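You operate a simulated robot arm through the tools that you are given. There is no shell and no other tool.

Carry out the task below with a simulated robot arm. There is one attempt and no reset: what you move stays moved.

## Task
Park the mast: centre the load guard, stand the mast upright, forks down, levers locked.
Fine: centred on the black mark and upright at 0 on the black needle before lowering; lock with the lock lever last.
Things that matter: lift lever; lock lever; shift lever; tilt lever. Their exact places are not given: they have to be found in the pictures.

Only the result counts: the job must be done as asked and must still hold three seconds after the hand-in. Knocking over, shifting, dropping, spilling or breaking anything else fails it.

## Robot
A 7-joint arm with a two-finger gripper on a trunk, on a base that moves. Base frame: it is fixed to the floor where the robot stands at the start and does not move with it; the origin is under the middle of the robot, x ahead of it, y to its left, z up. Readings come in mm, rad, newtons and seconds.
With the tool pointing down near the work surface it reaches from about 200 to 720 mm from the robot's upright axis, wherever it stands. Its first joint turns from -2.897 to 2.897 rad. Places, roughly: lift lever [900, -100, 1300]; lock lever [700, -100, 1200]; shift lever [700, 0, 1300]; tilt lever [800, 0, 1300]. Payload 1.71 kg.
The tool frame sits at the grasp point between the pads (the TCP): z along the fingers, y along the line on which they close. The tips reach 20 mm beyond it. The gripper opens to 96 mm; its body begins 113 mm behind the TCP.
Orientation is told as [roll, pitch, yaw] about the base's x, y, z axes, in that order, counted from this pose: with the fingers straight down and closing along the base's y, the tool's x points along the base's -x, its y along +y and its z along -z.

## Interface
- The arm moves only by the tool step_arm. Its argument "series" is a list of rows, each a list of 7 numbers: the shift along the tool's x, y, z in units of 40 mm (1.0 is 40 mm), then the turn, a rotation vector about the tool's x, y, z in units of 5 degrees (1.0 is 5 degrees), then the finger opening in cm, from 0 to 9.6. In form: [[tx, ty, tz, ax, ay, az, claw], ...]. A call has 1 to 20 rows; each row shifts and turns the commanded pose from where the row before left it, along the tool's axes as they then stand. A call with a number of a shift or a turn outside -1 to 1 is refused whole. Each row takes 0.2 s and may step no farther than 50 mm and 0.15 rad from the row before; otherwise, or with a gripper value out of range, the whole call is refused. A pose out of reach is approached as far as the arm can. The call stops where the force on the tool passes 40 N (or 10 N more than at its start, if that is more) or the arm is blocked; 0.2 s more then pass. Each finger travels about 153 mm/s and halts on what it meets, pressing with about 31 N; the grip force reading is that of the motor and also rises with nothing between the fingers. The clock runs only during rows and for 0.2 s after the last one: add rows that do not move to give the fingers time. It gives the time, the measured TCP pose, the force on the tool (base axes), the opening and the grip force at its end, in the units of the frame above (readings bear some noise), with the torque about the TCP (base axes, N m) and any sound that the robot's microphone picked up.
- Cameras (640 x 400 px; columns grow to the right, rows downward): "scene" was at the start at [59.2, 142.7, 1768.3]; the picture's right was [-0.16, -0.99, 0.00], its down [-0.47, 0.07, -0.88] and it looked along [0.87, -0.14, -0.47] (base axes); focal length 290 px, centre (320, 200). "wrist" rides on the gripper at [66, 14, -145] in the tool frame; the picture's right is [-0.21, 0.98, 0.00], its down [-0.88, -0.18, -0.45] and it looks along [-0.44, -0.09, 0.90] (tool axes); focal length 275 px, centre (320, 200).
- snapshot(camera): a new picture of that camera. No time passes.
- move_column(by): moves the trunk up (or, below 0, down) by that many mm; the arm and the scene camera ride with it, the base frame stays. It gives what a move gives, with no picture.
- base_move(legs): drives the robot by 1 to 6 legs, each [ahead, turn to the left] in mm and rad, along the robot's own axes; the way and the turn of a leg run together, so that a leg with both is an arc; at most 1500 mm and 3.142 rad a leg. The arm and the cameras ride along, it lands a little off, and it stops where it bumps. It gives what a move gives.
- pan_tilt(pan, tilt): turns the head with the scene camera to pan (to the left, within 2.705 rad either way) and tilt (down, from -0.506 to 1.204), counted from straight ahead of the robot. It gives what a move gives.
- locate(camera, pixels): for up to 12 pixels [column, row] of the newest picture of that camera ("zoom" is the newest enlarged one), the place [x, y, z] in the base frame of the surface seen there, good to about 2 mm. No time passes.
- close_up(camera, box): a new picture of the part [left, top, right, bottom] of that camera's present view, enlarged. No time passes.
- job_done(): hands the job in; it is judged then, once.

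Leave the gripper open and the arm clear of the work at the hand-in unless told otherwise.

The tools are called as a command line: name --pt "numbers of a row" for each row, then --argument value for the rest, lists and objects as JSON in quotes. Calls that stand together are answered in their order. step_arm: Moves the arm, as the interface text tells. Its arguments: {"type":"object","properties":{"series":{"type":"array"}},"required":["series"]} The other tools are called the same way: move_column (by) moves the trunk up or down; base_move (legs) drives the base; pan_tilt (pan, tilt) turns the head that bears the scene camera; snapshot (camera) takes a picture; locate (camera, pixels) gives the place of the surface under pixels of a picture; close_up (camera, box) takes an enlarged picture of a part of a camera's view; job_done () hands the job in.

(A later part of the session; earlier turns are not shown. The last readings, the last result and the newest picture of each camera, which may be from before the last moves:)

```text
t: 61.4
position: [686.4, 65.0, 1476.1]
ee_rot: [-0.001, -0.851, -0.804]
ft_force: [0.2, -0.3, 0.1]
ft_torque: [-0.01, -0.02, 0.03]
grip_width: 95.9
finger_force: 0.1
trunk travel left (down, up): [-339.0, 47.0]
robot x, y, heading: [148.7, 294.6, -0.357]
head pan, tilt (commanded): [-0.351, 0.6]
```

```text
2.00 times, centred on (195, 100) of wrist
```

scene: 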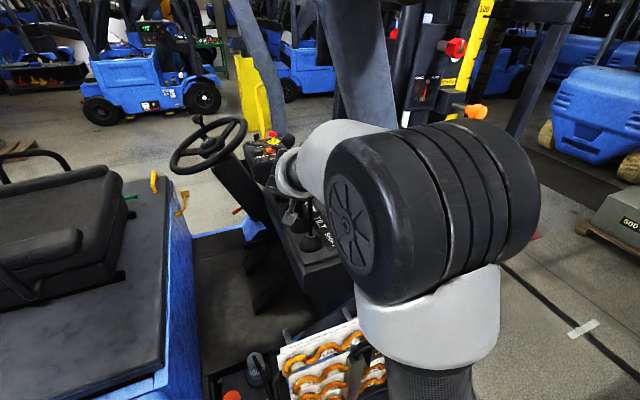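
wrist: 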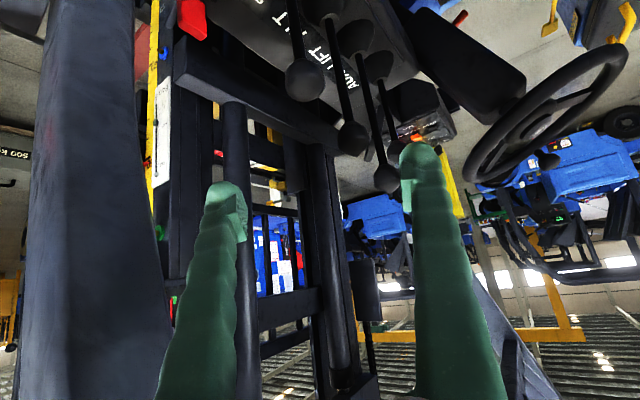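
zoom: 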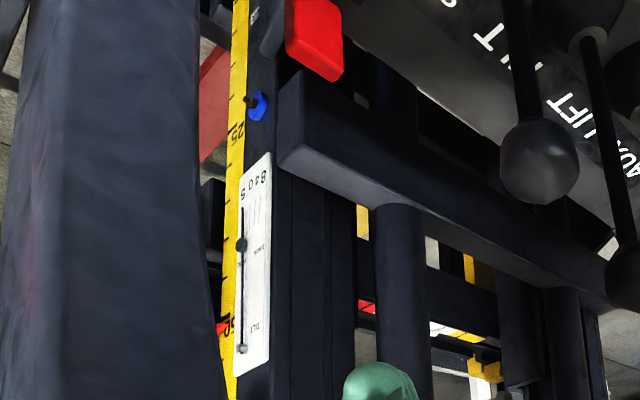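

There's a strip on the carriage bar: red, white with black lines, yellow — that must be the shift scale. I'll locate it and turn the camera further right to see it fully.

close_up --camera "wrist" --box '[230, 140, 300, 200]'

locate --camera "zoom" --pixels '[[70, 95], [75, 120], [330, 215], [350, 235], [430, 250], [320, 260], [400, 300], [560, 350], [480, 330], [450, 160]]'

step_arm --pt "0 0 0 0.751 0 0.66 9.6" --pt "0 0 0 0.751 0 0.66 9.6" --pt "0 0 0 0.751 0 0.66 9.6" --pt "0 0 0 0 0 0 9.6"

snapshot --camera "wrist"

```text
6.67 times, centred on (265, 170) of wrist
```

zoom: 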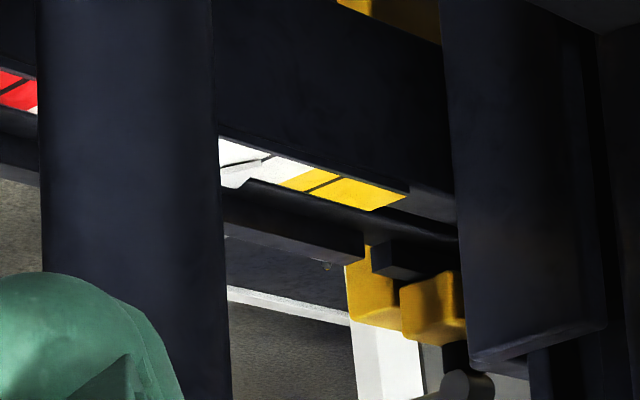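

```text
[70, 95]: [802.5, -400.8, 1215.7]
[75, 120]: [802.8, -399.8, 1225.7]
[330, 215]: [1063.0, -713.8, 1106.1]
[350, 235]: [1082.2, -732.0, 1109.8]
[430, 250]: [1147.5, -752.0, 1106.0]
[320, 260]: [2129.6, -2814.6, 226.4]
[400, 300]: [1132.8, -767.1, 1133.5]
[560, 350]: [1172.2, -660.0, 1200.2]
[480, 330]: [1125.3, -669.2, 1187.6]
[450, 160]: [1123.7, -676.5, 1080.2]
```

```text
t: 62.4
position: [685.2, 64.6, 1477.2]
ee_rot: [-0.001, -0.852, -1.069]
ft_force: [-1.4, -0.7, 0.0]
ft_torque: [0.0, 0.01, -0.01]
grip_width: 96.2
finger_force: 0.1
trunk travel left (down, up): [-339.0, 47.0]
robot x, y, heading: [149.7, 298.5, -0.351]
head pan, tilt (commanded): [-0.351, 0.6]
```

```text
taken
```

wrist: 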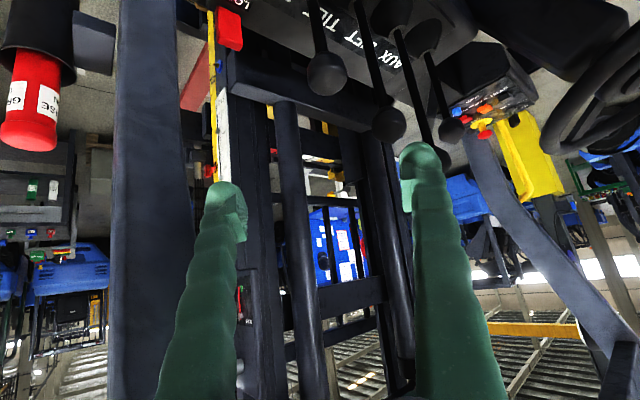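

Zoom on the strip between the mast rails at (300, 155).

close_up --camera "wrist" --box '[255, 105, 375, 205]'

close_up --camera "wrist" --box '[290, 135, 350, 180]'

```text
4.00 times, centred on (315, 155) of wrist
```

zoom: 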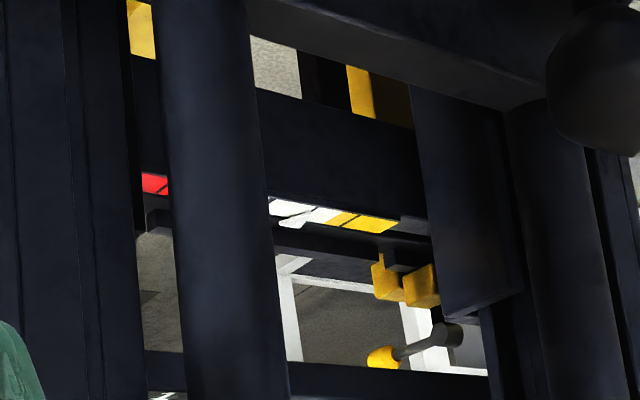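

```text
8.89 times, centred on (320, 158) of wrist
```

zoom: 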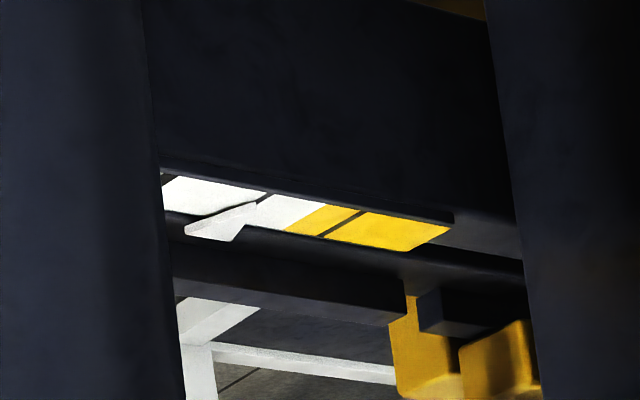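

The strip shows red (near side), white, a tick with a white arrow, then yellow (far side). The lift cylinder hides its middle, so I'll shift the camera +100 mm along the row and turn 20° further right.

step_arm --pt "-0.414 0.547 0.471 0 0 0 9.6" --pt "-0.414 0.547 0.471 0 0 0 9.6" --pt "-0.414 0.547 0.471 0 0 0 9.6" --pt "0 0 0 0.751 0 0.66 9.6" --pt "0 0 0 0.751 0 0.66 9.6" --pt "0 0 0 0.751 0 0.66 9.6" --pt "0 0 0 0.751 0 0.66 9.6" --pt "0 0 0 0 0 0 9.6"

snapshot --camera "wrist"

```text
t: 64.2
position: [779.6, 31.3, 1477.8]
ee_rot: [-0.003, -0.849, -1.419]
ft_force: [-0.6, 0.4, 0.1]
ft_torque: [0.03, 0.0, 0.03]
grip_width: 96.2
finger_force: 0.1
trunk travel left (down, up): [-339.0, 47.0]
robot x, y, heading: [152.3, 293.7, -0.347]
head pan, tilt (commanded): [-0.351, 0.6]
```

```text
taken
```

wrist: 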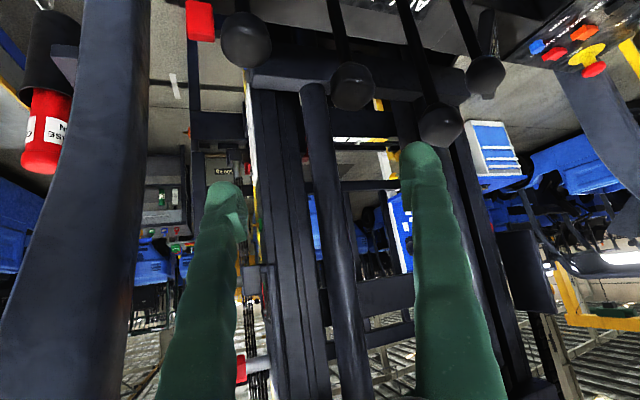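

The strip is now at (335–395, 140). I'll zoom on it.

close_up --camera "wrist" --box '[310, 110, 430, 190]'

close_up --camera "wrist" --box '[320, 125, 400, 160]'

locate --camera "zoom" --pixels '[[90, 125], [150, 115], [200, 125], [250, 125], [300, 130], [350, 130], [400, 130], [450, 130], [500, 130], [550, 135]]'

```text
5.00 times, centred on (370, 150) of wrist
```

zoom: 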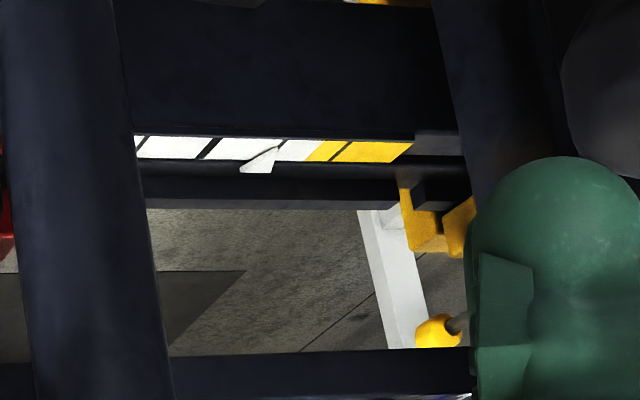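

```text
8.00 times, centred on (360, 142) of wrist
```

zoom: 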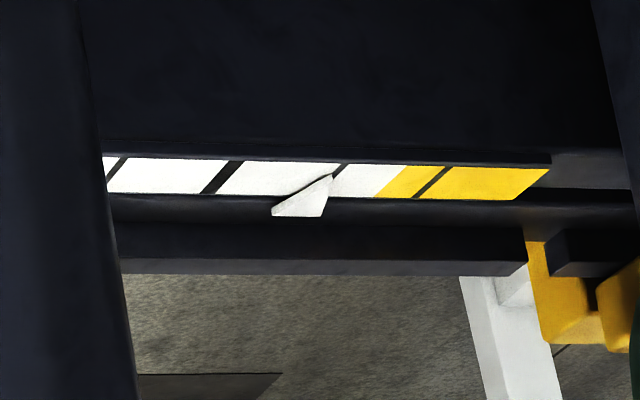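

```text
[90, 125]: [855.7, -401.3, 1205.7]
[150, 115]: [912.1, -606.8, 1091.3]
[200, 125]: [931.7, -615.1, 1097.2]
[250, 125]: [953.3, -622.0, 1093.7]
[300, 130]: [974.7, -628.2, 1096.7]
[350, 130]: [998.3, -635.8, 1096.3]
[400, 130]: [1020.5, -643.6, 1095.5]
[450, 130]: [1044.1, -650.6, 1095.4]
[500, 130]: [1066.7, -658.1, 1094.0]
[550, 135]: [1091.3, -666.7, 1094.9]
```

Now it's clear: the strip has thin ticks and one thicker black mark at zoom (222, 177); the white arrow tip is one tick past it toward yellow at (332, 177). I'll measure the offset accurately.

close_up --camera "wrist" --box '[328, 138, 384, 158]'

locate --camera "zoom" --pixels '[[250, 85], [225, 110], [200, 140], [375, 100], [380, 120], [395, 90], [80, 90], [490, 110], [530, 120], [350, 150]]'

```text
11.43 times, centred on (356, 148) of wrist
```

zoom: 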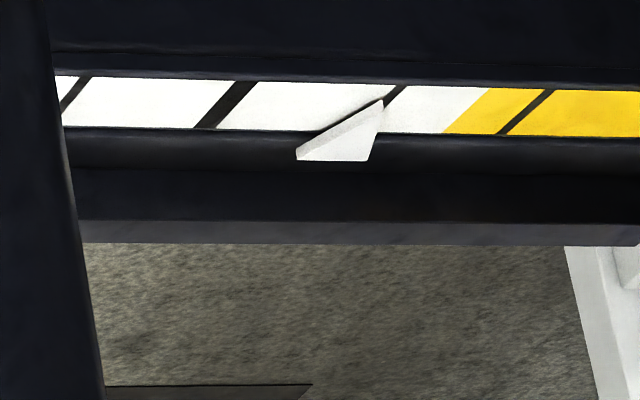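

```text
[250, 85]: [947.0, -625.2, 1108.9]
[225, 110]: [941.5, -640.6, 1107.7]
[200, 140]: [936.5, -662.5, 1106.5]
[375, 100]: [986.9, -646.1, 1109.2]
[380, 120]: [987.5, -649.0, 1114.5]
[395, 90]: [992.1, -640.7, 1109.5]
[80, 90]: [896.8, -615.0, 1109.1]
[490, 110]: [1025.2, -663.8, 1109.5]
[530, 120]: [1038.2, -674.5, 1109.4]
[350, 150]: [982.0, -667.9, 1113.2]
```

The black mark is at s≈1104.6 and the arrow tip at s≈1150 — ~46 mm too far toward yellow (tick pitch 50 mm). I'll go back to the shift knob with yaw about -1.07 so the camera still sees the mark: rotate back 20°, move to the pre-position, and check.

step_arm --pt "0 0 0 -0.751 0 -0.66 9.6" --pt "0 0 0 -0.751 0 -0.66 9.6" --pt "0 0 0 -0.751 0 -0.66 9.6" --pt "0 0 0 -0.751 0 -0.66 9.6" --pt "0.9 -0.408 0.132 0 0 0 9.6" --pt "0.9 -0.408 0.132 0 0 0 9.6" --pt "0.9 -0.408 0.132 0 0 0 9.6" --pt "0 0 0 0 0 0 9.6"

snapshot --camera "wrist"

```text
t: 66.0
position: [709.8, 59.8, 1384.0]
ee_rot: [0.001, -0.85, -1.067]
ft_force: [-0.8, -0.9, 0.2]
ft_torque: [0.01, -0.03, 0.04]
grip_width: 96.0
finger_force: 0.1
trunk travel left (down, up): [-339.0, 47.0]
robot x, y, heading: [148.1, 292.8, -0.345]
head pan, tilt (commanded): [-0.351, 0.6]
```

```text
taken
```

wrist: 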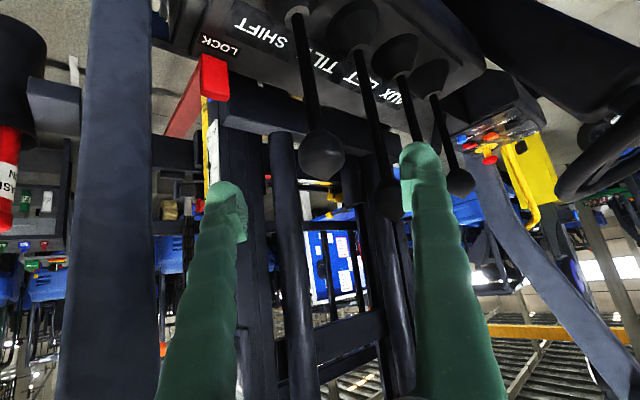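

The knob at (321, 155) is centred between the fingers. Advance 87 mm onto it.

step_arm --pt "0 0 0.73 0 0 0 9.6" --pt "0 0 0.73 0 0 0 9.6" --pt "0 0 0.73 0 0 0 9.6" --pt "0 0 0 0 0 0 6.0" --pt "0 0 0 0 0 0 6.0"

snapshot --camera "wrist"

close_up --camera "wrist" --box '[230, 140, 410, 260]'

snapshot --camera "scene"

```text
t: 67.2
position: [739.4, -0.4, 1327.9]
ee_rot: [0.0, -0.845, -1.069]
ft_force: [-0.1, 0.3, -0.6]
ft_torque: [0.04, 0.03, 0.0]
grip_width: 60.0
finger_force: 0.0
trunk travel left (down, up): [-339.0, 47.0]
robot x, y, heading: [148.4, 289.7, -0.35]
head pan, tilt (commanded): [-0.351, 0.6]
```

```text
taken
```

wrist: 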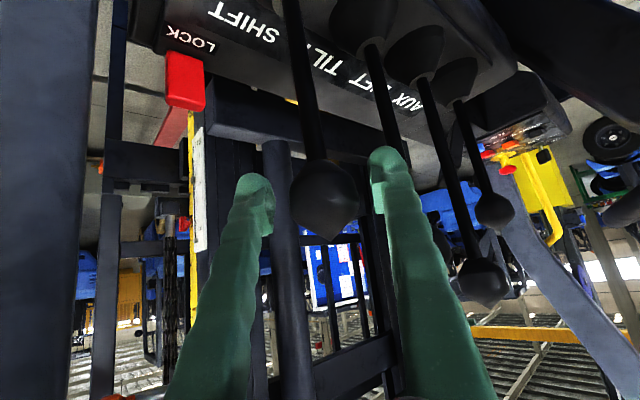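

```text
3.33 times, centred on (320, 200) of wrist
```

zoom: 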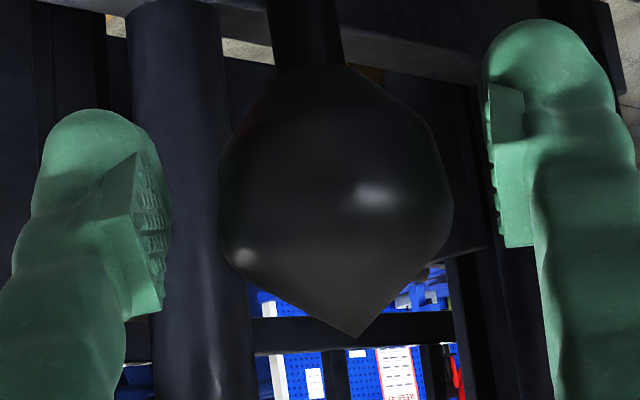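

```text
taken
```

scene: 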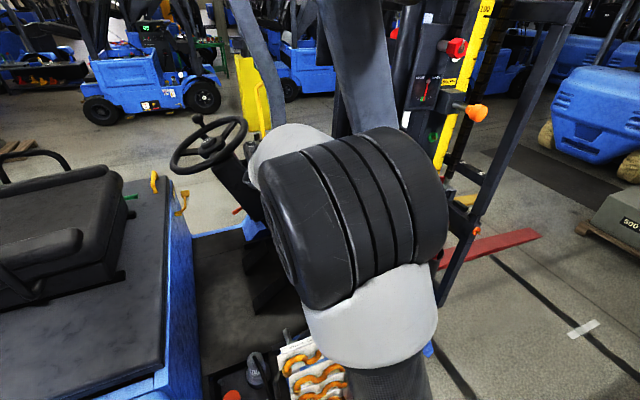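

The knob hides the strip here, but the scene view now shows the guard's near upright and orange disc. I'll record their current positions (this corresponds to +46 mm).

close_up --camera "scene" --box '[440, 180, 510, 250]'

locate --camera "zoom" --pixels '[[327, 272], [335, 295], [300, 330], [345, 250], [320, 290], [365, 200], [225, 190], [265, 210]]'

close_up --camera "scene" --box '[520, 0, 600, 60]'

locate --camera "zoom" --pixels '[[465, 30], [455, 150], [430, 180], [380, 230], [440, 160], [420, 100], [350, 320]]'

```text
5.71 times, centred on (475, 215) of scene
```

zoom: 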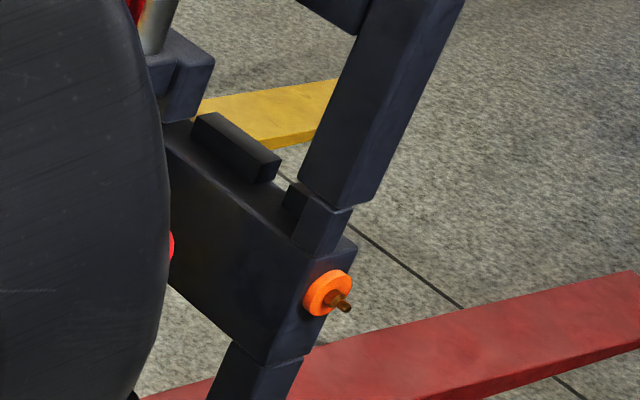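

```text
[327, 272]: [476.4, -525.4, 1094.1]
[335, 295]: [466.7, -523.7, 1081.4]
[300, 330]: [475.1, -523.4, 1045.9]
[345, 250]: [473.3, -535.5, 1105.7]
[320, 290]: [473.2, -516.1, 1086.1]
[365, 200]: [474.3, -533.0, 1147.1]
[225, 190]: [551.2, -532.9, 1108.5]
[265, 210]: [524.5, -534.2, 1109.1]
```

```text
6.67 times, centred on (560, 30) of scene
```

zoom: 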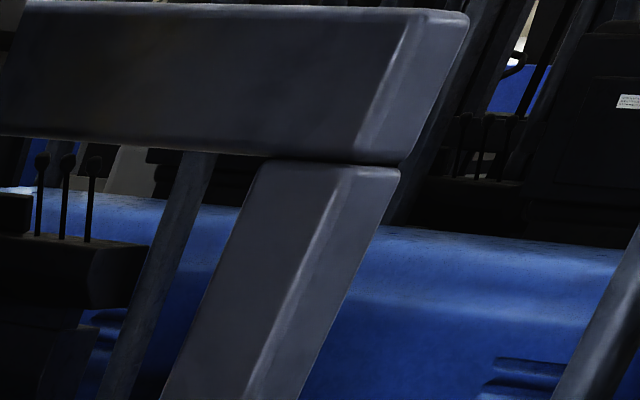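

```text
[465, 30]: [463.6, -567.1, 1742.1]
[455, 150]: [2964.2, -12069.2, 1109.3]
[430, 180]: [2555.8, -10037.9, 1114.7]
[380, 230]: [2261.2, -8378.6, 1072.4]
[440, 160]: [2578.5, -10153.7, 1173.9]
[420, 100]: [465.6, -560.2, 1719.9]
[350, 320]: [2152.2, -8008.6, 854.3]
```

End face of guard now at s≈629 (started at ≈513.5); target is ≈583. I'll push the shift lever forward (away from the driver), 45 mm at first, then read where the guard is.

step_arm --pt "-0.174 -0.302 0.197 0 0 0 6.0" --pt "-0.174 -0.302 0.197 0 0 0 6.0" --pt "-0.174 -0.302 0.197 0 0 0 6.0"

close_up --camera "scene" --box '[440, 180, 510, 250]'

locate --camera "zoom" --pixels '[[300, 330], [345, 250], [365, 200], [325, 280], [400, 100], [290, 345]]'

```text
t: 68.0
position: [725.2, -45.3, 1326.5]
ee_rot: [0.0, -0.849, -1.067]
ft_force: [6.5, 1.8, -1.1]
ft_torque: [-0.05, 0.08, -0.03]
grip_width: 63.2
finger_force: 1.9
trunk travel left (down, up): [-339.0, 47.0]
robot x, y, heading: [147.6, 291.9, -0.35]
head pan, tilt (commanded): [-0.351, 0.6]
```

```text
5.71 times, centred on (475, 215) of scene
```

zoom: 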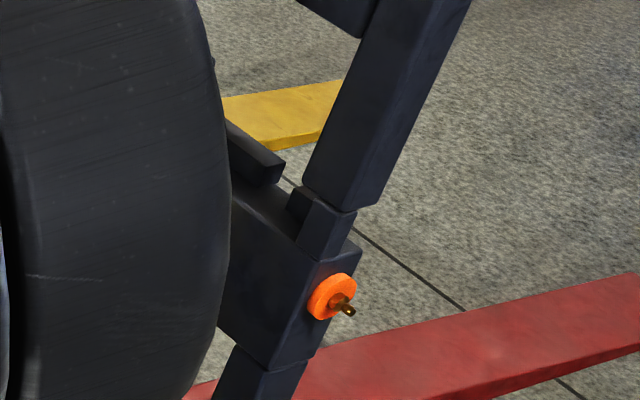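

```text
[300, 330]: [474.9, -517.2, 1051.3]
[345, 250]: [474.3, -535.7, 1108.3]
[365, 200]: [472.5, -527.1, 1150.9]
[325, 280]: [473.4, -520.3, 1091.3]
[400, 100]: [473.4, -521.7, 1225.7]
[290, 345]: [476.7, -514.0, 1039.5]
```

Motion has just begun (≈3 mm). I'll hold one more step and measure the rate.

step_arm --pt "0 0 0 0 0 0 6.0" --pt "0 0 0 0 0 0 6.0"

close_up --camera "scene" --box '[440, 180, 510, 250]'

locate --camera "zoom" --pixels '[[310, 335], [355, 255], [375, 200], [340, 270], [410, 100], [300, 350]]'

```text
t: 68.6
position: [724.4, -45.4, 1328.2]
ee_rot: [0.0, -0.849, -1.067]
ft_force: [6.7, 1.9, -0.1]
ft_torque: [-0.07, 0.07, -0.04]
grip_width: 63.5
finger_force: 3.1
trunk travel left (down, up): [-339.0, 47.0]
robot x, y, heading: [147.0, 295.2, -0.349]
head pan, tilt (commanded): [-0.351, 0.6]
```

```text
5.71 times, centred on (475, 215) of scene
```

zoom: 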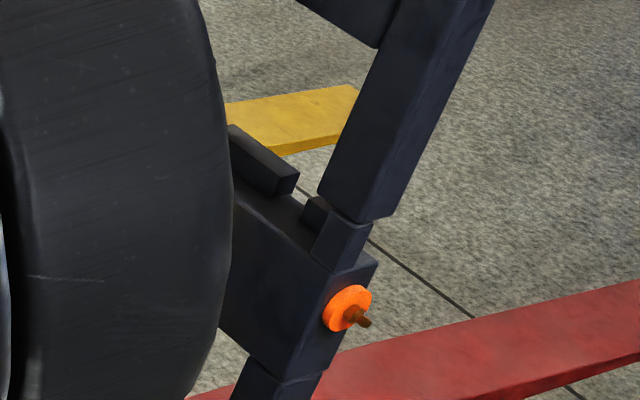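

```text
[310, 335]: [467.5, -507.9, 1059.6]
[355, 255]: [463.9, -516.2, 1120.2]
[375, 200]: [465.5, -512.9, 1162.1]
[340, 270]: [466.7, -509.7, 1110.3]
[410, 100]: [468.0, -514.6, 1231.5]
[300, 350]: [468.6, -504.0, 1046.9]
```

Rate ≈ 20 mm/s; face at s≈614, target 583. Hold for another 1 s.

step_arm --pt "0 0 0 0 0 0 6.0" --pt "0 0 0 0 0 0 6.0" --pt "0 0 0 0 0 0 6.0" --pt "0 0 0 0 0 0 6.0"

close_up --camera "scene" --box '[450, 180, 520, 250]'

locate --camera "zoom" --pixels '[[300, 335], [330, 275], [360, 200], [310, 310], [400, 100], [285, 350]]'

```text
t: 69.6
position: [723.9, -44.8, 1326.5]
ee_rot: [0.001, -0.847, -1.07]
ft_force: [5.8, 2.3, -1.0]
ft_torque: [-0.07, 0.1, -0.07]
grip_width: 63.6
finger_force: 2.4
trunk travel left (down, up): [-339.0, 47.0]
robot x, y, heading: [149.6, 293.7, -0.348]
head pan, tilt (commanded): [-0.351, 0.6]
```

```text
5.71 times, centred on (485, 215) of scene
```

zoom: 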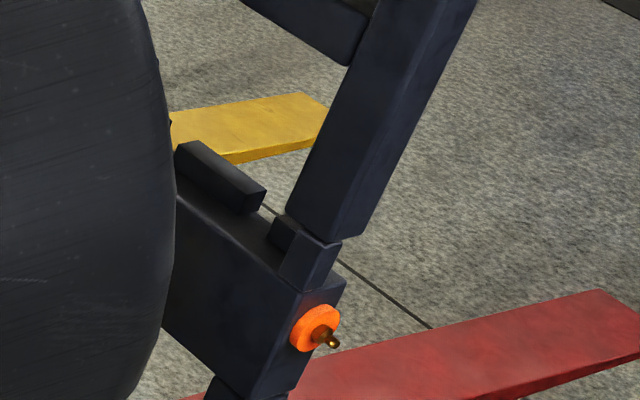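

```text
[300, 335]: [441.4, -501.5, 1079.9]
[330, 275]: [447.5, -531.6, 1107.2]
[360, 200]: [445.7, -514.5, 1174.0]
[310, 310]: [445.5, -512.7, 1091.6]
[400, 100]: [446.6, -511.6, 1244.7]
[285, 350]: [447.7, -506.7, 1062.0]
```

Face at s≈595.4; 12 mm to go. Hold two more steps (≈8 mm) then release briskly.

step_arm --pt "0 0 0 0 0 0 6.0" --pt "0 0 0 0 0 0 6.0" --pt "0.26 0.452 -0.296 0 0 0 6.0" --pt "0.26 0.452 -0.296 0 0 0 6.0" --pt "0 0 0 0 0 0 6.0"

close_up --camera "scene" --box '[450, 180, 520, 250]'

locate --camera "zoom" --pixels '[[318, 340], [330, 320], [375, 200], [335, 310], [415, 100], [300, 360]]'

snapshot --camera "wrist"

```text
t: 70.8
position: [738.5, 0.0, 1326.9]
ee_rot: [0.0, -0.85, -1.07]
ft_force: [0.1, 0.2, 0.1]
ft_torque: [0.05, 0.01, -0.04]
grip_width: 59.9
finger_force: 0.0
trunk travel left (down, up): [-339.0, 47.0]
robot x, y, heading: [148.4, 295.2, -0.351]
head pan, tilt (commanded): [-0.351, 0.6]
```

```text
5.71 times, centred on (485, 215) of scene
```

zoom: 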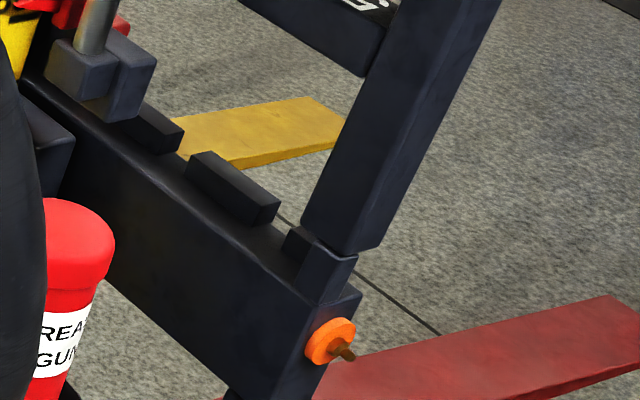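

```text
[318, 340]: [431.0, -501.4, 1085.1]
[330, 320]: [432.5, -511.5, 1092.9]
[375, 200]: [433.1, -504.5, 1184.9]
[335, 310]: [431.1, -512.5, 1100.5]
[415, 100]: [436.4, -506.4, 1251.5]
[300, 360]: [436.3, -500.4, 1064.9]
```

```text
taken
```

wrist: 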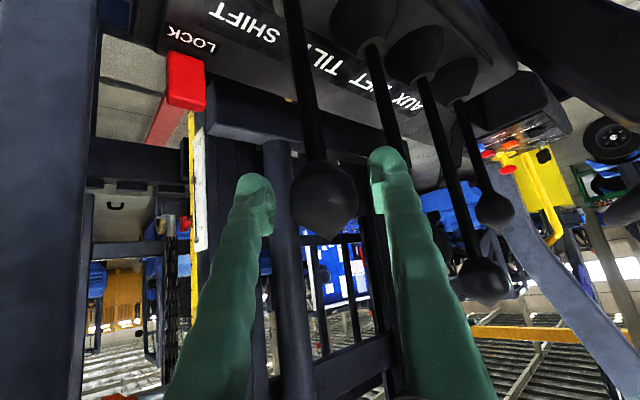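

Face now ≈582–583. I'll open, withdraw and return to the viewing pose to check the arrow against the black mark.

step_arm --pt "0 0 0 0 0 0 9.6" --pt "0 0 0 0 0 0 9.6" --pt "0 0 -0.73 0 0 0 9.6" --pt "0 0 -0.73 0 0 0 9.6" --pt "0 0 -0.73 0 0 0 9.6" --pt "-0.9 0.408 -0.132 0 0 0 9.6" --pt "-0.9 0.408 -0.132 0 0 0 9.6" --pt "-0.9 0.408 -0.132 0 0 0 9.6" --pt "0 0 0 0.751 0 0.66 9.6" --pt "0 0 0 0.751 0 0.66 9.6" --pt "0 0 0 0.751 0 0.66 9.6" --pt "0 0 0 0.751 0 0.66 9.6" --pt "0 0 0 0 0 0 9.6"

snapshot --camera "wrist"

close_up --camera "wrist" --box '[328, 134, 392, 160]'

```text
t: 73.6
position: [780.5, 29.9, 1477.8]
ee_rot: [0.0, -0.848, -1.416]
ft_force: [-0.5, 0.0, -0.1]
ft_torque: [-0.04, -0.02, 0.02]
grip_width: 96.0
finger_force: 0.1
trunk travel left (down, up): [-339.0, 47.0]
robot x, y, heading: [149.8, 294.9, -0.354]
head pan, tilt (commanded): [-0.351, 0.6]
```

```text
taken
```

wrist: 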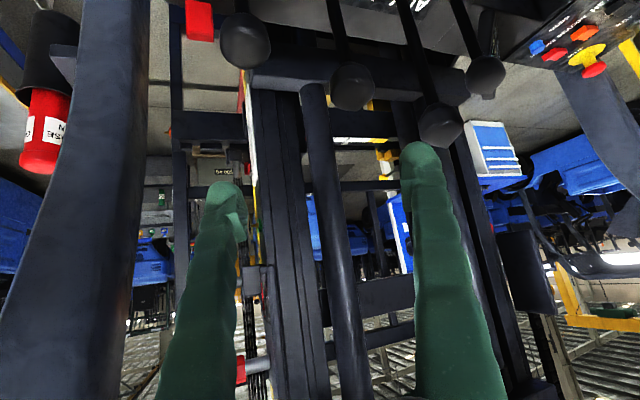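

```text
10.00 times, centred on (360, 147) of wrist
```

zoom: 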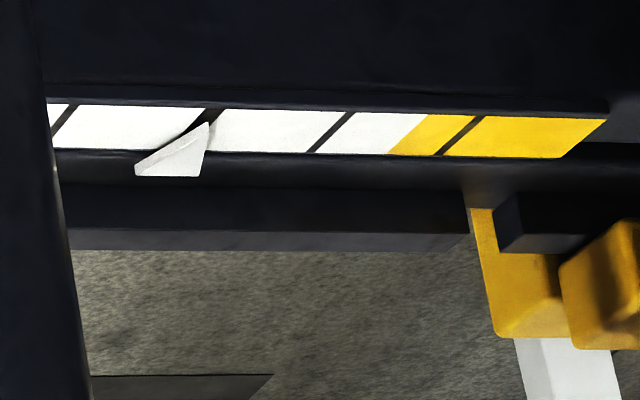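

The arrow tip now sits on the black mark. I'll zoom further and locate tip and mark precisely.

close_up --camera "wrist" --box '[336, 140, 364, 156]'

locate --camera "zoom" --pixels '[[290, 105], [275, 130], [300, 95], [310, 85], [285, 150], [295, 120], [240, 170], [270, 180], [320, 100], [260, 110], [560, 150], [600, 100]]'

```text
16.00 times, centred on (350, 148) of wrist
```

zoom: 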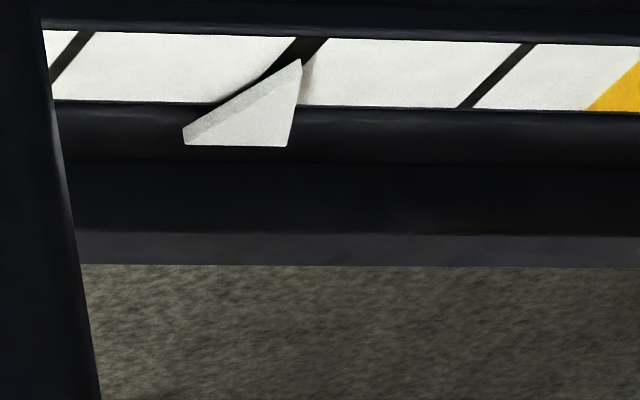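

```text
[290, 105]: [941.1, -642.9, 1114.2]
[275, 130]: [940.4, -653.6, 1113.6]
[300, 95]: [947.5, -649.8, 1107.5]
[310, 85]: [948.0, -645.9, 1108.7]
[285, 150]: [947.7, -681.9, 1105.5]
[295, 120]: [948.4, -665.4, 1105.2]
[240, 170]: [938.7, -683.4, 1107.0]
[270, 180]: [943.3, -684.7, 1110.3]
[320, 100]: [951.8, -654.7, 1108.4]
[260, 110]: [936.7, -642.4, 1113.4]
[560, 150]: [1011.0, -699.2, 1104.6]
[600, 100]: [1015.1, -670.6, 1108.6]
```

I'll sample more points around the tip and the mark to average out the noise.

locate --camera "zoom" --pixels '[[299, 64], [298, 68], [296, 72], [297, 78], [294, 76], [292, 84], [313, 40], [318, 41], [308, 46], [303, 50], [312, 48], [322, 40]]'

locate --camera "zoom" --pixels '[[525, 48], [510, 62], [495, 78], [480, 92], [470, 102], [85, 40], [70, 58], [60, 70], [300, 42], [330, 42], [200, 60], [430, 60]]'

```text
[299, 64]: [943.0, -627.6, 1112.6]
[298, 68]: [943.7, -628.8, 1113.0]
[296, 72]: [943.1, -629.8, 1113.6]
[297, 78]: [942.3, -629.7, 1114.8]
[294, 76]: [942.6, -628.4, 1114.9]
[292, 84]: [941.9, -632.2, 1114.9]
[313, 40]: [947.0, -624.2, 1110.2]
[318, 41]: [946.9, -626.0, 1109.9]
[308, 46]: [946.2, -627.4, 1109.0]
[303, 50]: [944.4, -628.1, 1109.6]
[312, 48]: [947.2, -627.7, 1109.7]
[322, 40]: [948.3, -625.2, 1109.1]
```

```text
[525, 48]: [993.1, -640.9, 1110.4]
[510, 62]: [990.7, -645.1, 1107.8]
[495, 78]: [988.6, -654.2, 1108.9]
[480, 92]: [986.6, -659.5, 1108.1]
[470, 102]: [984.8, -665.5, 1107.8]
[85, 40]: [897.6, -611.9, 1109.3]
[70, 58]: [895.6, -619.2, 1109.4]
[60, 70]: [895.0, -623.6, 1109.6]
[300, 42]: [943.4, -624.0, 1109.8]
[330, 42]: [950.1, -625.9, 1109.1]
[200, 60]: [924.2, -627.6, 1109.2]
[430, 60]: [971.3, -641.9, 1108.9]
```

Mark centre s≈1103.2, arrow tip s≈1102 — centred within about 1 mm. Shift is done. Next the tilt lever: rotate back 20° and go to a pre-position 90 mm short of the tilt knob (centre ≈ s 784, f 258, z 1367).

step_arm --pt "0 0 0 -0.751 0 -0.66 9.6" --pt "0 0 0 -0.751 0 -0.66 9.6" --pt "0 0 0 -0.751 0 -0.66 9.6" --pt "0 0 0 -0.751 0 -0.66 9.6" --pt "0.45 0.14 0.47 0 0 0 9.6" --pt "0.45 0.14 0.47 0 0 0 9.6" --pt "0 0 0 0 0 0 9.6"

snapshot --camera "wrist"

snapshot --camera "scene"

```text
t: 75.2
position: [793.2, 30.0, 1424.3]
ee_rot: [-0.001, -0.849, -1.067]
ft_force: [-0.5, -1.0, -0.2]
ft_torque: [0.01, -0.01, -0.05]
grip_width: 96.0
finger_force: 0.0
trunk travel left (down, up): [-339.0, 47.0]
robot x, y, heading: [149.4, 293.7, -0.351]
head pan, tilt (commanded): [-0.351, 0.6]
```

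```text
taken
```

wrist: 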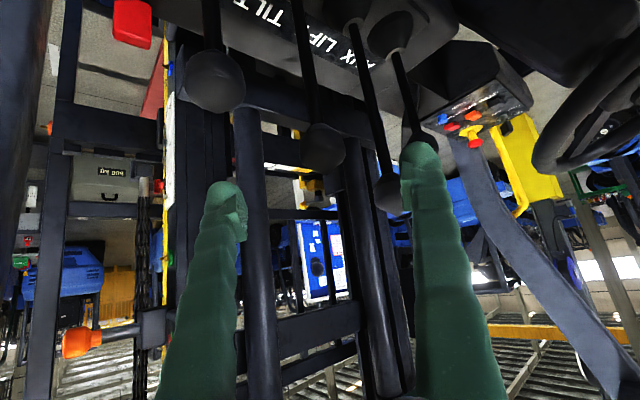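

```text
taken
```

scene: 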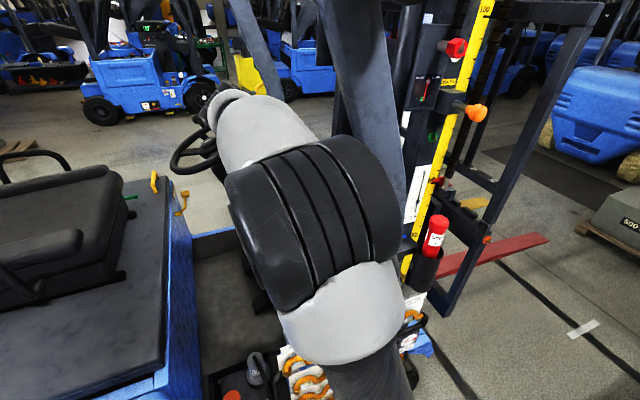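

The scene view now shows the tilt plate and height scale. I'll zoom in for a baseline of needle, scale and oil display.

close_up --camera "scene" --box '[390, 140, 470, 240]'

close_up --camera "scene" --box '[390, 280, 440, 360]'

locate --camera "scene" --pixels '[[483, 30], [470, 70], [460, 110], [440, 165], [425, 215], [412, 260], [415, 190], [425, 170]]'

locate --camera "wrist" --pixels '[[322, 148], [312, 90], [388, 195], [216, 82]]'

```text
4.00 times, centred on (430, 190) of scene
```

zoom: 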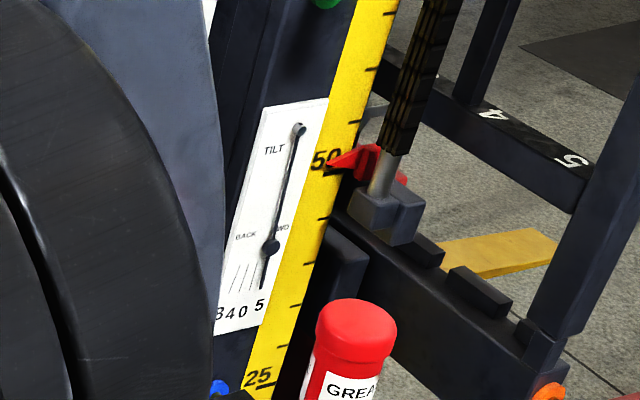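

```text
5.00 times, centred on (415, 320) of scene
```

zoom: 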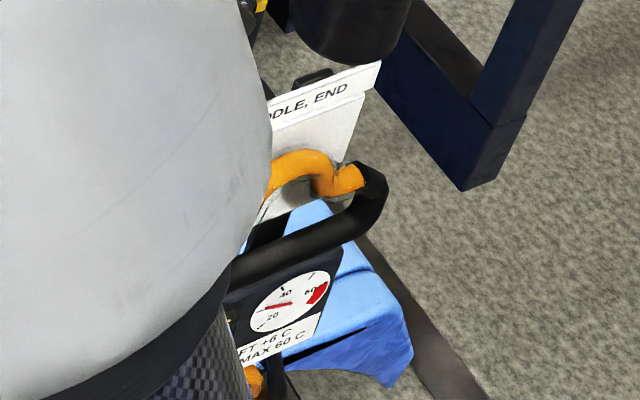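

```text
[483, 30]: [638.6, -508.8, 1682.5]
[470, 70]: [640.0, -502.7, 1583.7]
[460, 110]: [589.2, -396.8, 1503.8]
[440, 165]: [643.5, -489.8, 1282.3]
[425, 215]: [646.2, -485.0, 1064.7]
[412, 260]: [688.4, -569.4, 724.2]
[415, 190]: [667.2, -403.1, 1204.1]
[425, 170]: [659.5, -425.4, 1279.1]
```

```text
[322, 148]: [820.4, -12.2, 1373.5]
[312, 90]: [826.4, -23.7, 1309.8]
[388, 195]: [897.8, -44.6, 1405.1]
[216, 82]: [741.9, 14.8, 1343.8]
```

The gauge dial reads about 34 °C and the needle near 5 FWD. Tilt knob centre ≈ (786, 260, 1366) in s,f,z. Advance 91 mm onto it and narrow the fingers to 60 mm.

step_arm --pt "0.02 0.02 0.76 0 0 0 9.6" --pt "0.02 0.02 0.76 0 0 0 9.6" --pt "0.02 0.02 0.76 0 0 0 9.6" --pt "0 0 0 0 0 0 6.0" --pt "0 0 0 0 0 0 6.0"

snapshot --camera "wrist"

snapshot --camera "scene"

```text
t: 76.4
position: [829.1, -27.4, 1363.4]
ee_rot: [0.001, -0.848, -1.067]
ft_force: [0.8, 0.5, 0.8]
ft_torque: [-0.01, 0.01, -0.04]
grip_width: 60.3
finger_force: 0.0
trunk travel left (down, up): [-339.0, 47.0]
robot x, y, heading: [149.6, 294.4, -0.35]
head pan, tilt (commanded): [-0.351, 0.6]
```

```text
taken
```

wrist: 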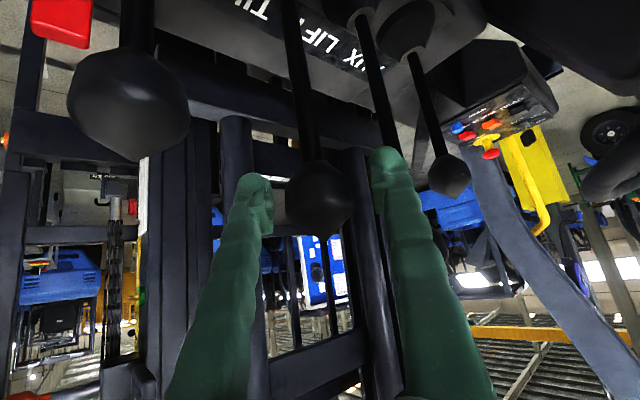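

```text
taken
```

scene: 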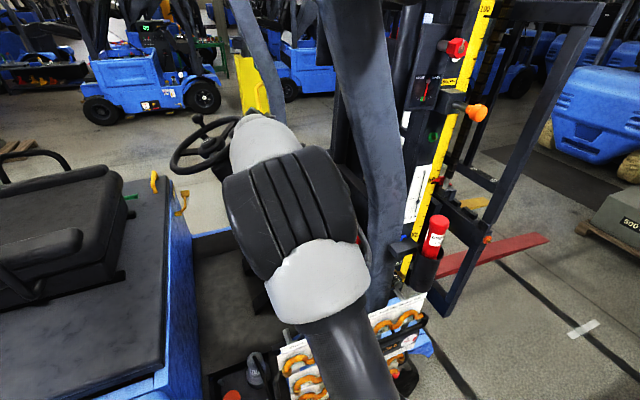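

Everything is in place and the plate is visible. Take a baseline close-up of the tilt plate, then start pulling toward the driver.

close_up --camera "scene" --box '[395, 160, 445, 230]'

step_arm --pt "0.174 0.302 -0.197 0 0 0 6.0" --pt "0.174 0.302 -0.197 0 0 0 6.0" --pt "0.174 0.302 -0.197 0 0 0 6.0"

close_up --camera "scene" --box '[395, 160, 445, 230]'

snapshot --camera "wrist"

```text
5.71 times, centred on (420, 195) of scene
```

zoom: 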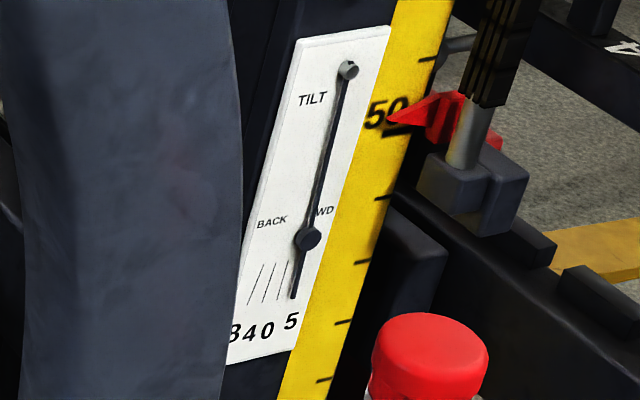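

```text
t: 77.2
position: [843.0, 18.3, 1363.7]
ee_rot: [-0.001, -0.85, -1.07]
ft_force: [-7.3, 0.0, -2.6]
ft_torque: [0.1, -0.06, -0.14]
grip_width: 64.0
finger_force: 2.6
trunk travel left (down, up): [-339.0, 47.0]
robot x, y, heading: [148.3, 296.9, -0.349]
head pan, tilt (commanded): [-0.351, 0.6]
```

```text
5.71 times, centred on (420, 195) of scene
```

zoom: 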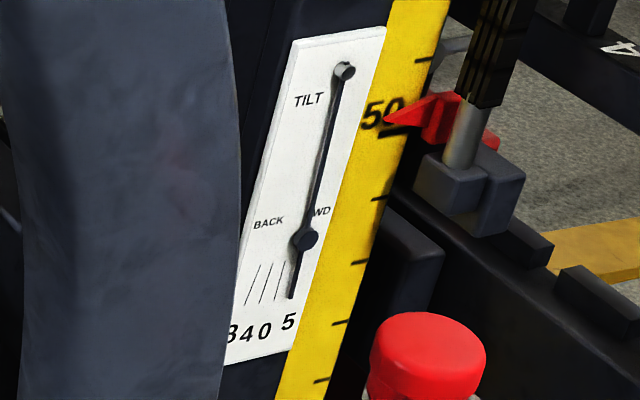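

```text
taken
```

wrist: 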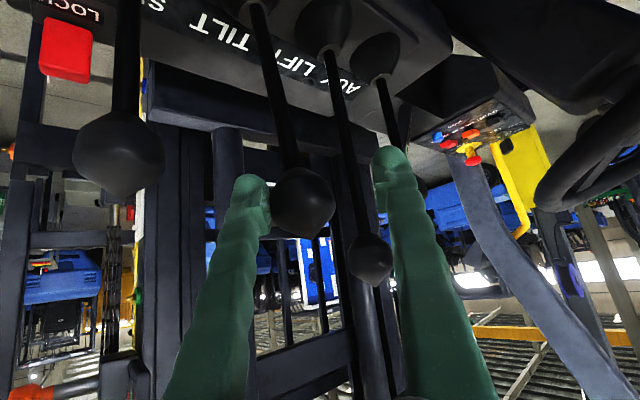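

The plate moved slightly rearward — right direction. Hold a little and check the needle.

step_arm --pt "0 0 0 0 0 0 6.0" --pt "0 0 0 0 0 0 6.0"

close_up --camera "scene" --box '[395, 160, 445, 230]'

snapshot --camera "scene"

locate --camera "scene" --pixels '[[483, 20], [475, 45], [465, 80], [455, 115], [445, 150], [435, 185], [422, 225]]'

```text
t: 77.8
position: [842.9, 17.7, 1362.6]
ee_rot: [0.003, -0.848, -1.068]
ft_force: [-7.4, 0.4, -3.4]
ft_torque: [0.14, -0.11, -0.17]
grip_width: 64.2
finger_force: 3.3
trunk travel left (down, up): [-339.0, 47.0]
robot x, y, heading: [152.8, 294.8, -0.351]
head pan, tilt (commanded): [-0.351, 0.6]
```

```text
5.71 times, centred on (420, 195) of scene
```

zoom: 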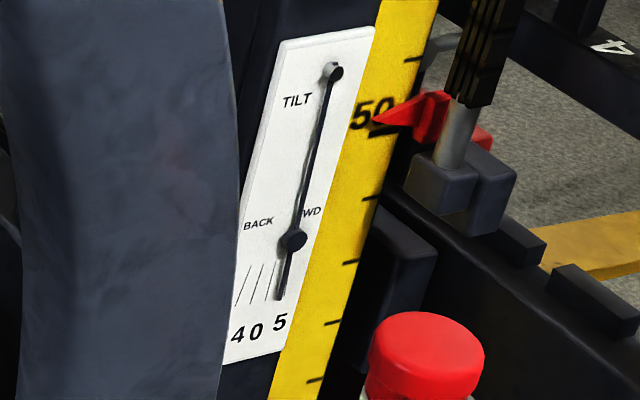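

```text
taken
```

scene: 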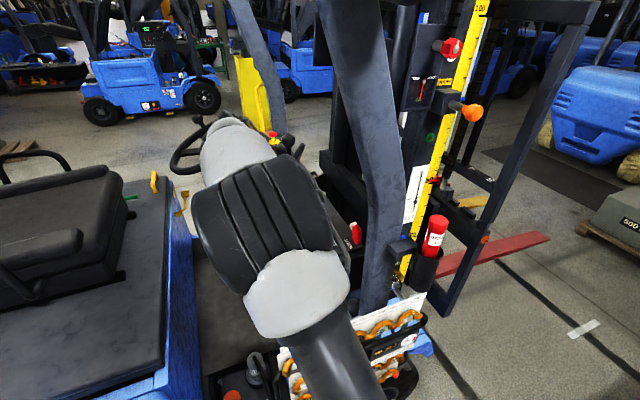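

```text
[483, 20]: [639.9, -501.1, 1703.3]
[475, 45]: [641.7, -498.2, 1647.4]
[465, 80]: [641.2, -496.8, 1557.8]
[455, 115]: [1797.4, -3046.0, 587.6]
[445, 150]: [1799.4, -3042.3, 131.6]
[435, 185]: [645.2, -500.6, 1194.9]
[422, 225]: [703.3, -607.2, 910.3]
```

I'll measure the mast angle geometrically from the yellow strip's left edge at several heights (time stands still while I measure).

close_up --camera "scene" --box '[440, 0, 500, 60]'

locate --camera "zoom" --pixels '[[335, 40], [325, 80], [315, 120], [255, 330], [245, 370], [420, 40], [415, 80], [400, 130]]'

close_up --camera "scene" --box '[400, 150, 460, 210]'

locate --camera "zoom" --pixels '[[310, 40], [300, 80], [290, 130], [265, 220], [240, 300], [225, 350], [375, 40], [320, 250]]'

```text
6.67 times, centred on (470, 30) of scene
```

zoom: 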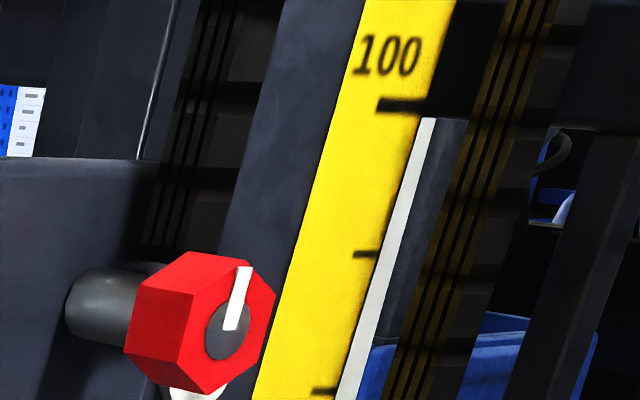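

```text
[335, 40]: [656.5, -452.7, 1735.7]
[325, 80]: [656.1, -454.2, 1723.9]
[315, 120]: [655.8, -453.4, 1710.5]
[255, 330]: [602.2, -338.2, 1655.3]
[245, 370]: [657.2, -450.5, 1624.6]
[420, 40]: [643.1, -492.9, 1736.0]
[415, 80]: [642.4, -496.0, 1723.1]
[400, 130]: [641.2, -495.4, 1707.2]
```

```text
6.67 times, centred on (430, 180) of scene
```

zoom: 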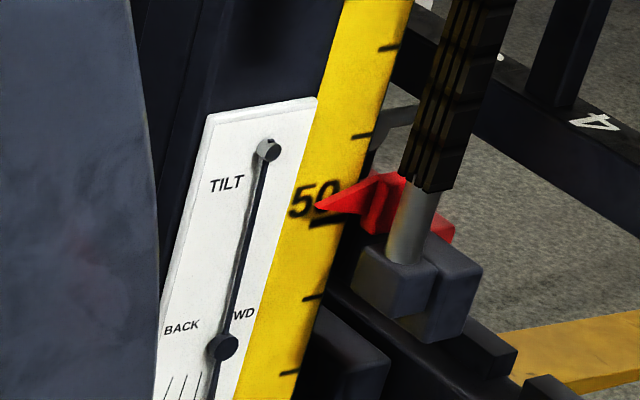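

```text
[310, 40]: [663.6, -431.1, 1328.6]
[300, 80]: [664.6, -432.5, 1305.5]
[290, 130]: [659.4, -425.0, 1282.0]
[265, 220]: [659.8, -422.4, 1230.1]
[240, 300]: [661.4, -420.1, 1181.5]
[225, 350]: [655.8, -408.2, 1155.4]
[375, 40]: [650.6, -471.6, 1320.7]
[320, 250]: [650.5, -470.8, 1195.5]
```

I'll sample points just inside the yellow strip's left edge at both heights for a better fit.

close_up --camera "scene" --box '[440, 0, 500, 60]'

locate --camera "zoom" --pixels '[[370, 15], [363, 40], [358, 60], [352, 80], [347, 100], [341, 120], [336, 140], [330, 160], [325, 180], [319, 200], [308, 240], [297, 280]]'

close_up --camera "scene" --box '[400, 150, 460, 210]'

locate --camera "zoom" --pixels '[[351, 10], [348, 20], [345, 30], [342, 40], [340, 50], [337, 60], [334, 70], [331, 80], [328, 90], [326, 100], [323, 110], [317, 130]]'

```text
6.67 times, centred on (470, 30) of scene
```

zoom: 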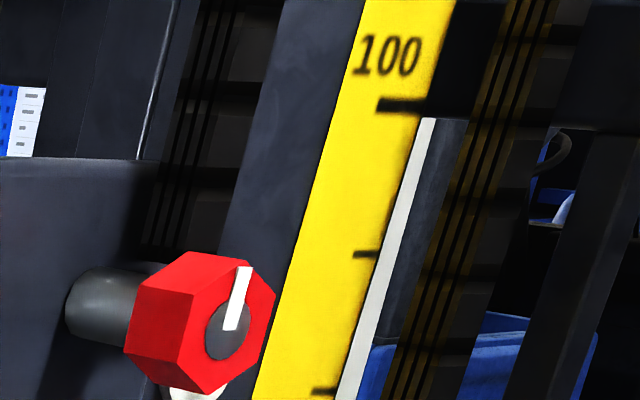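

```text
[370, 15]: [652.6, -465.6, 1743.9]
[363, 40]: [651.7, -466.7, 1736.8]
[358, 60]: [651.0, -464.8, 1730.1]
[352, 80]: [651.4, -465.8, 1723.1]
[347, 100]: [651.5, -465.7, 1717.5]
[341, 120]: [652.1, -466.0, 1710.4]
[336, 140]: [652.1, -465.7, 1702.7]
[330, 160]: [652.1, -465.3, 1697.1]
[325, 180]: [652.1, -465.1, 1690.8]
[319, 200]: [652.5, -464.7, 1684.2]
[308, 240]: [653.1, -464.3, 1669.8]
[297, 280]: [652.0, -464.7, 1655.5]
```

```text
6.67 times, centred on (430, 180) of scene
```

zoom: 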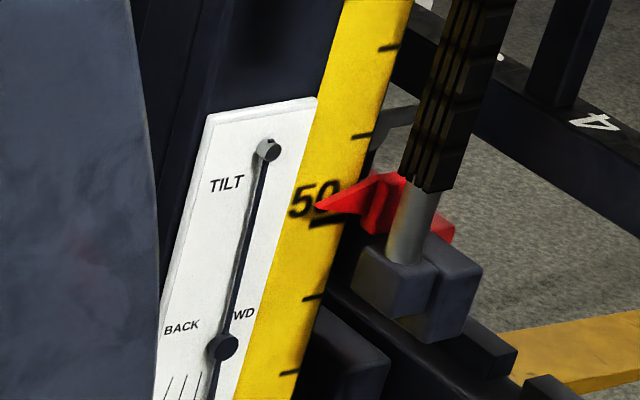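

```text
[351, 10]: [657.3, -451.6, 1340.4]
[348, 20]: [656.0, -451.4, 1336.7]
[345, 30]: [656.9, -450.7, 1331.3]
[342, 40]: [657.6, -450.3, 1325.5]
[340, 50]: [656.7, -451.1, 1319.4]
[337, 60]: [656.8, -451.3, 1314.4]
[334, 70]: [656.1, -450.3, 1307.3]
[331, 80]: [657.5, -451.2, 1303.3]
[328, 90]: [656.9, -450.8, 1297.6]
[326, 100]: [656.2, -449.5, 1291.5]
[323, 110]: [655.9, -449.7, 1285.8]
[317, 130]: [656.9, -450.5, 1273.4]
```

Mast angle from this fit: 15.3 mm over 395 mm ≈ 2.2° forward, so it moves ~3°/s. I'll ease the lever back 6 mm to slow it and check again.

step_arm --pt "-0.065 -0.113 0.074 0 0 0 6.0"

close_up --camera "scene" --box '[440, 0, 500, 60]'

close_up --camera "scene" --box '[400, 150, 460, 210]'

```text
t: 78.2
position: [839.5, 12.8, 1363.7]
ee_rot: [0.002, -0.849, -1.07]
ft_force: [-6.0, -0.4, 0.4]
ft_torque: [0.02, -0.08, -0.12]
grip_width: 64.2
finger_force: 2.5
trunk travel left (down, up): [-339.0, 47.0]
robot x, y, heading: [149.8, 294.3, -0.351]
head pan, tilt (commanded): [-0.351, 0.6]
```

```text
6.67 times, centred on (470, 30) of scene
```

zoom: 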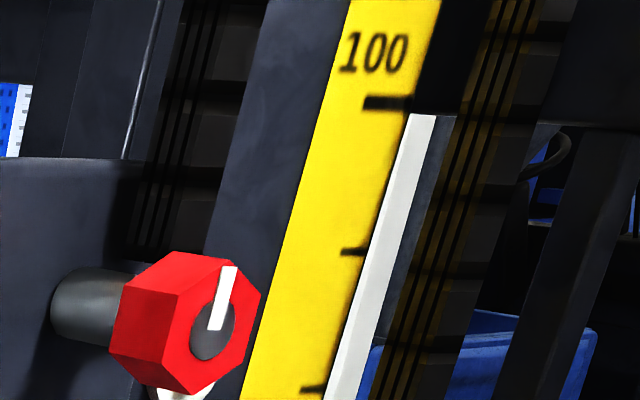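

```text
6.67 times, centred on (430, 180) of scene
```

zoom: 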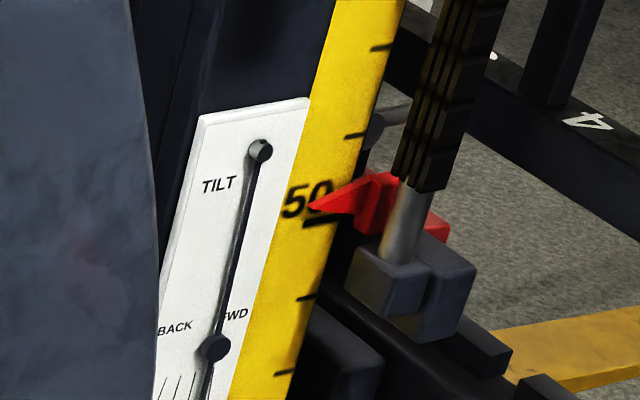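

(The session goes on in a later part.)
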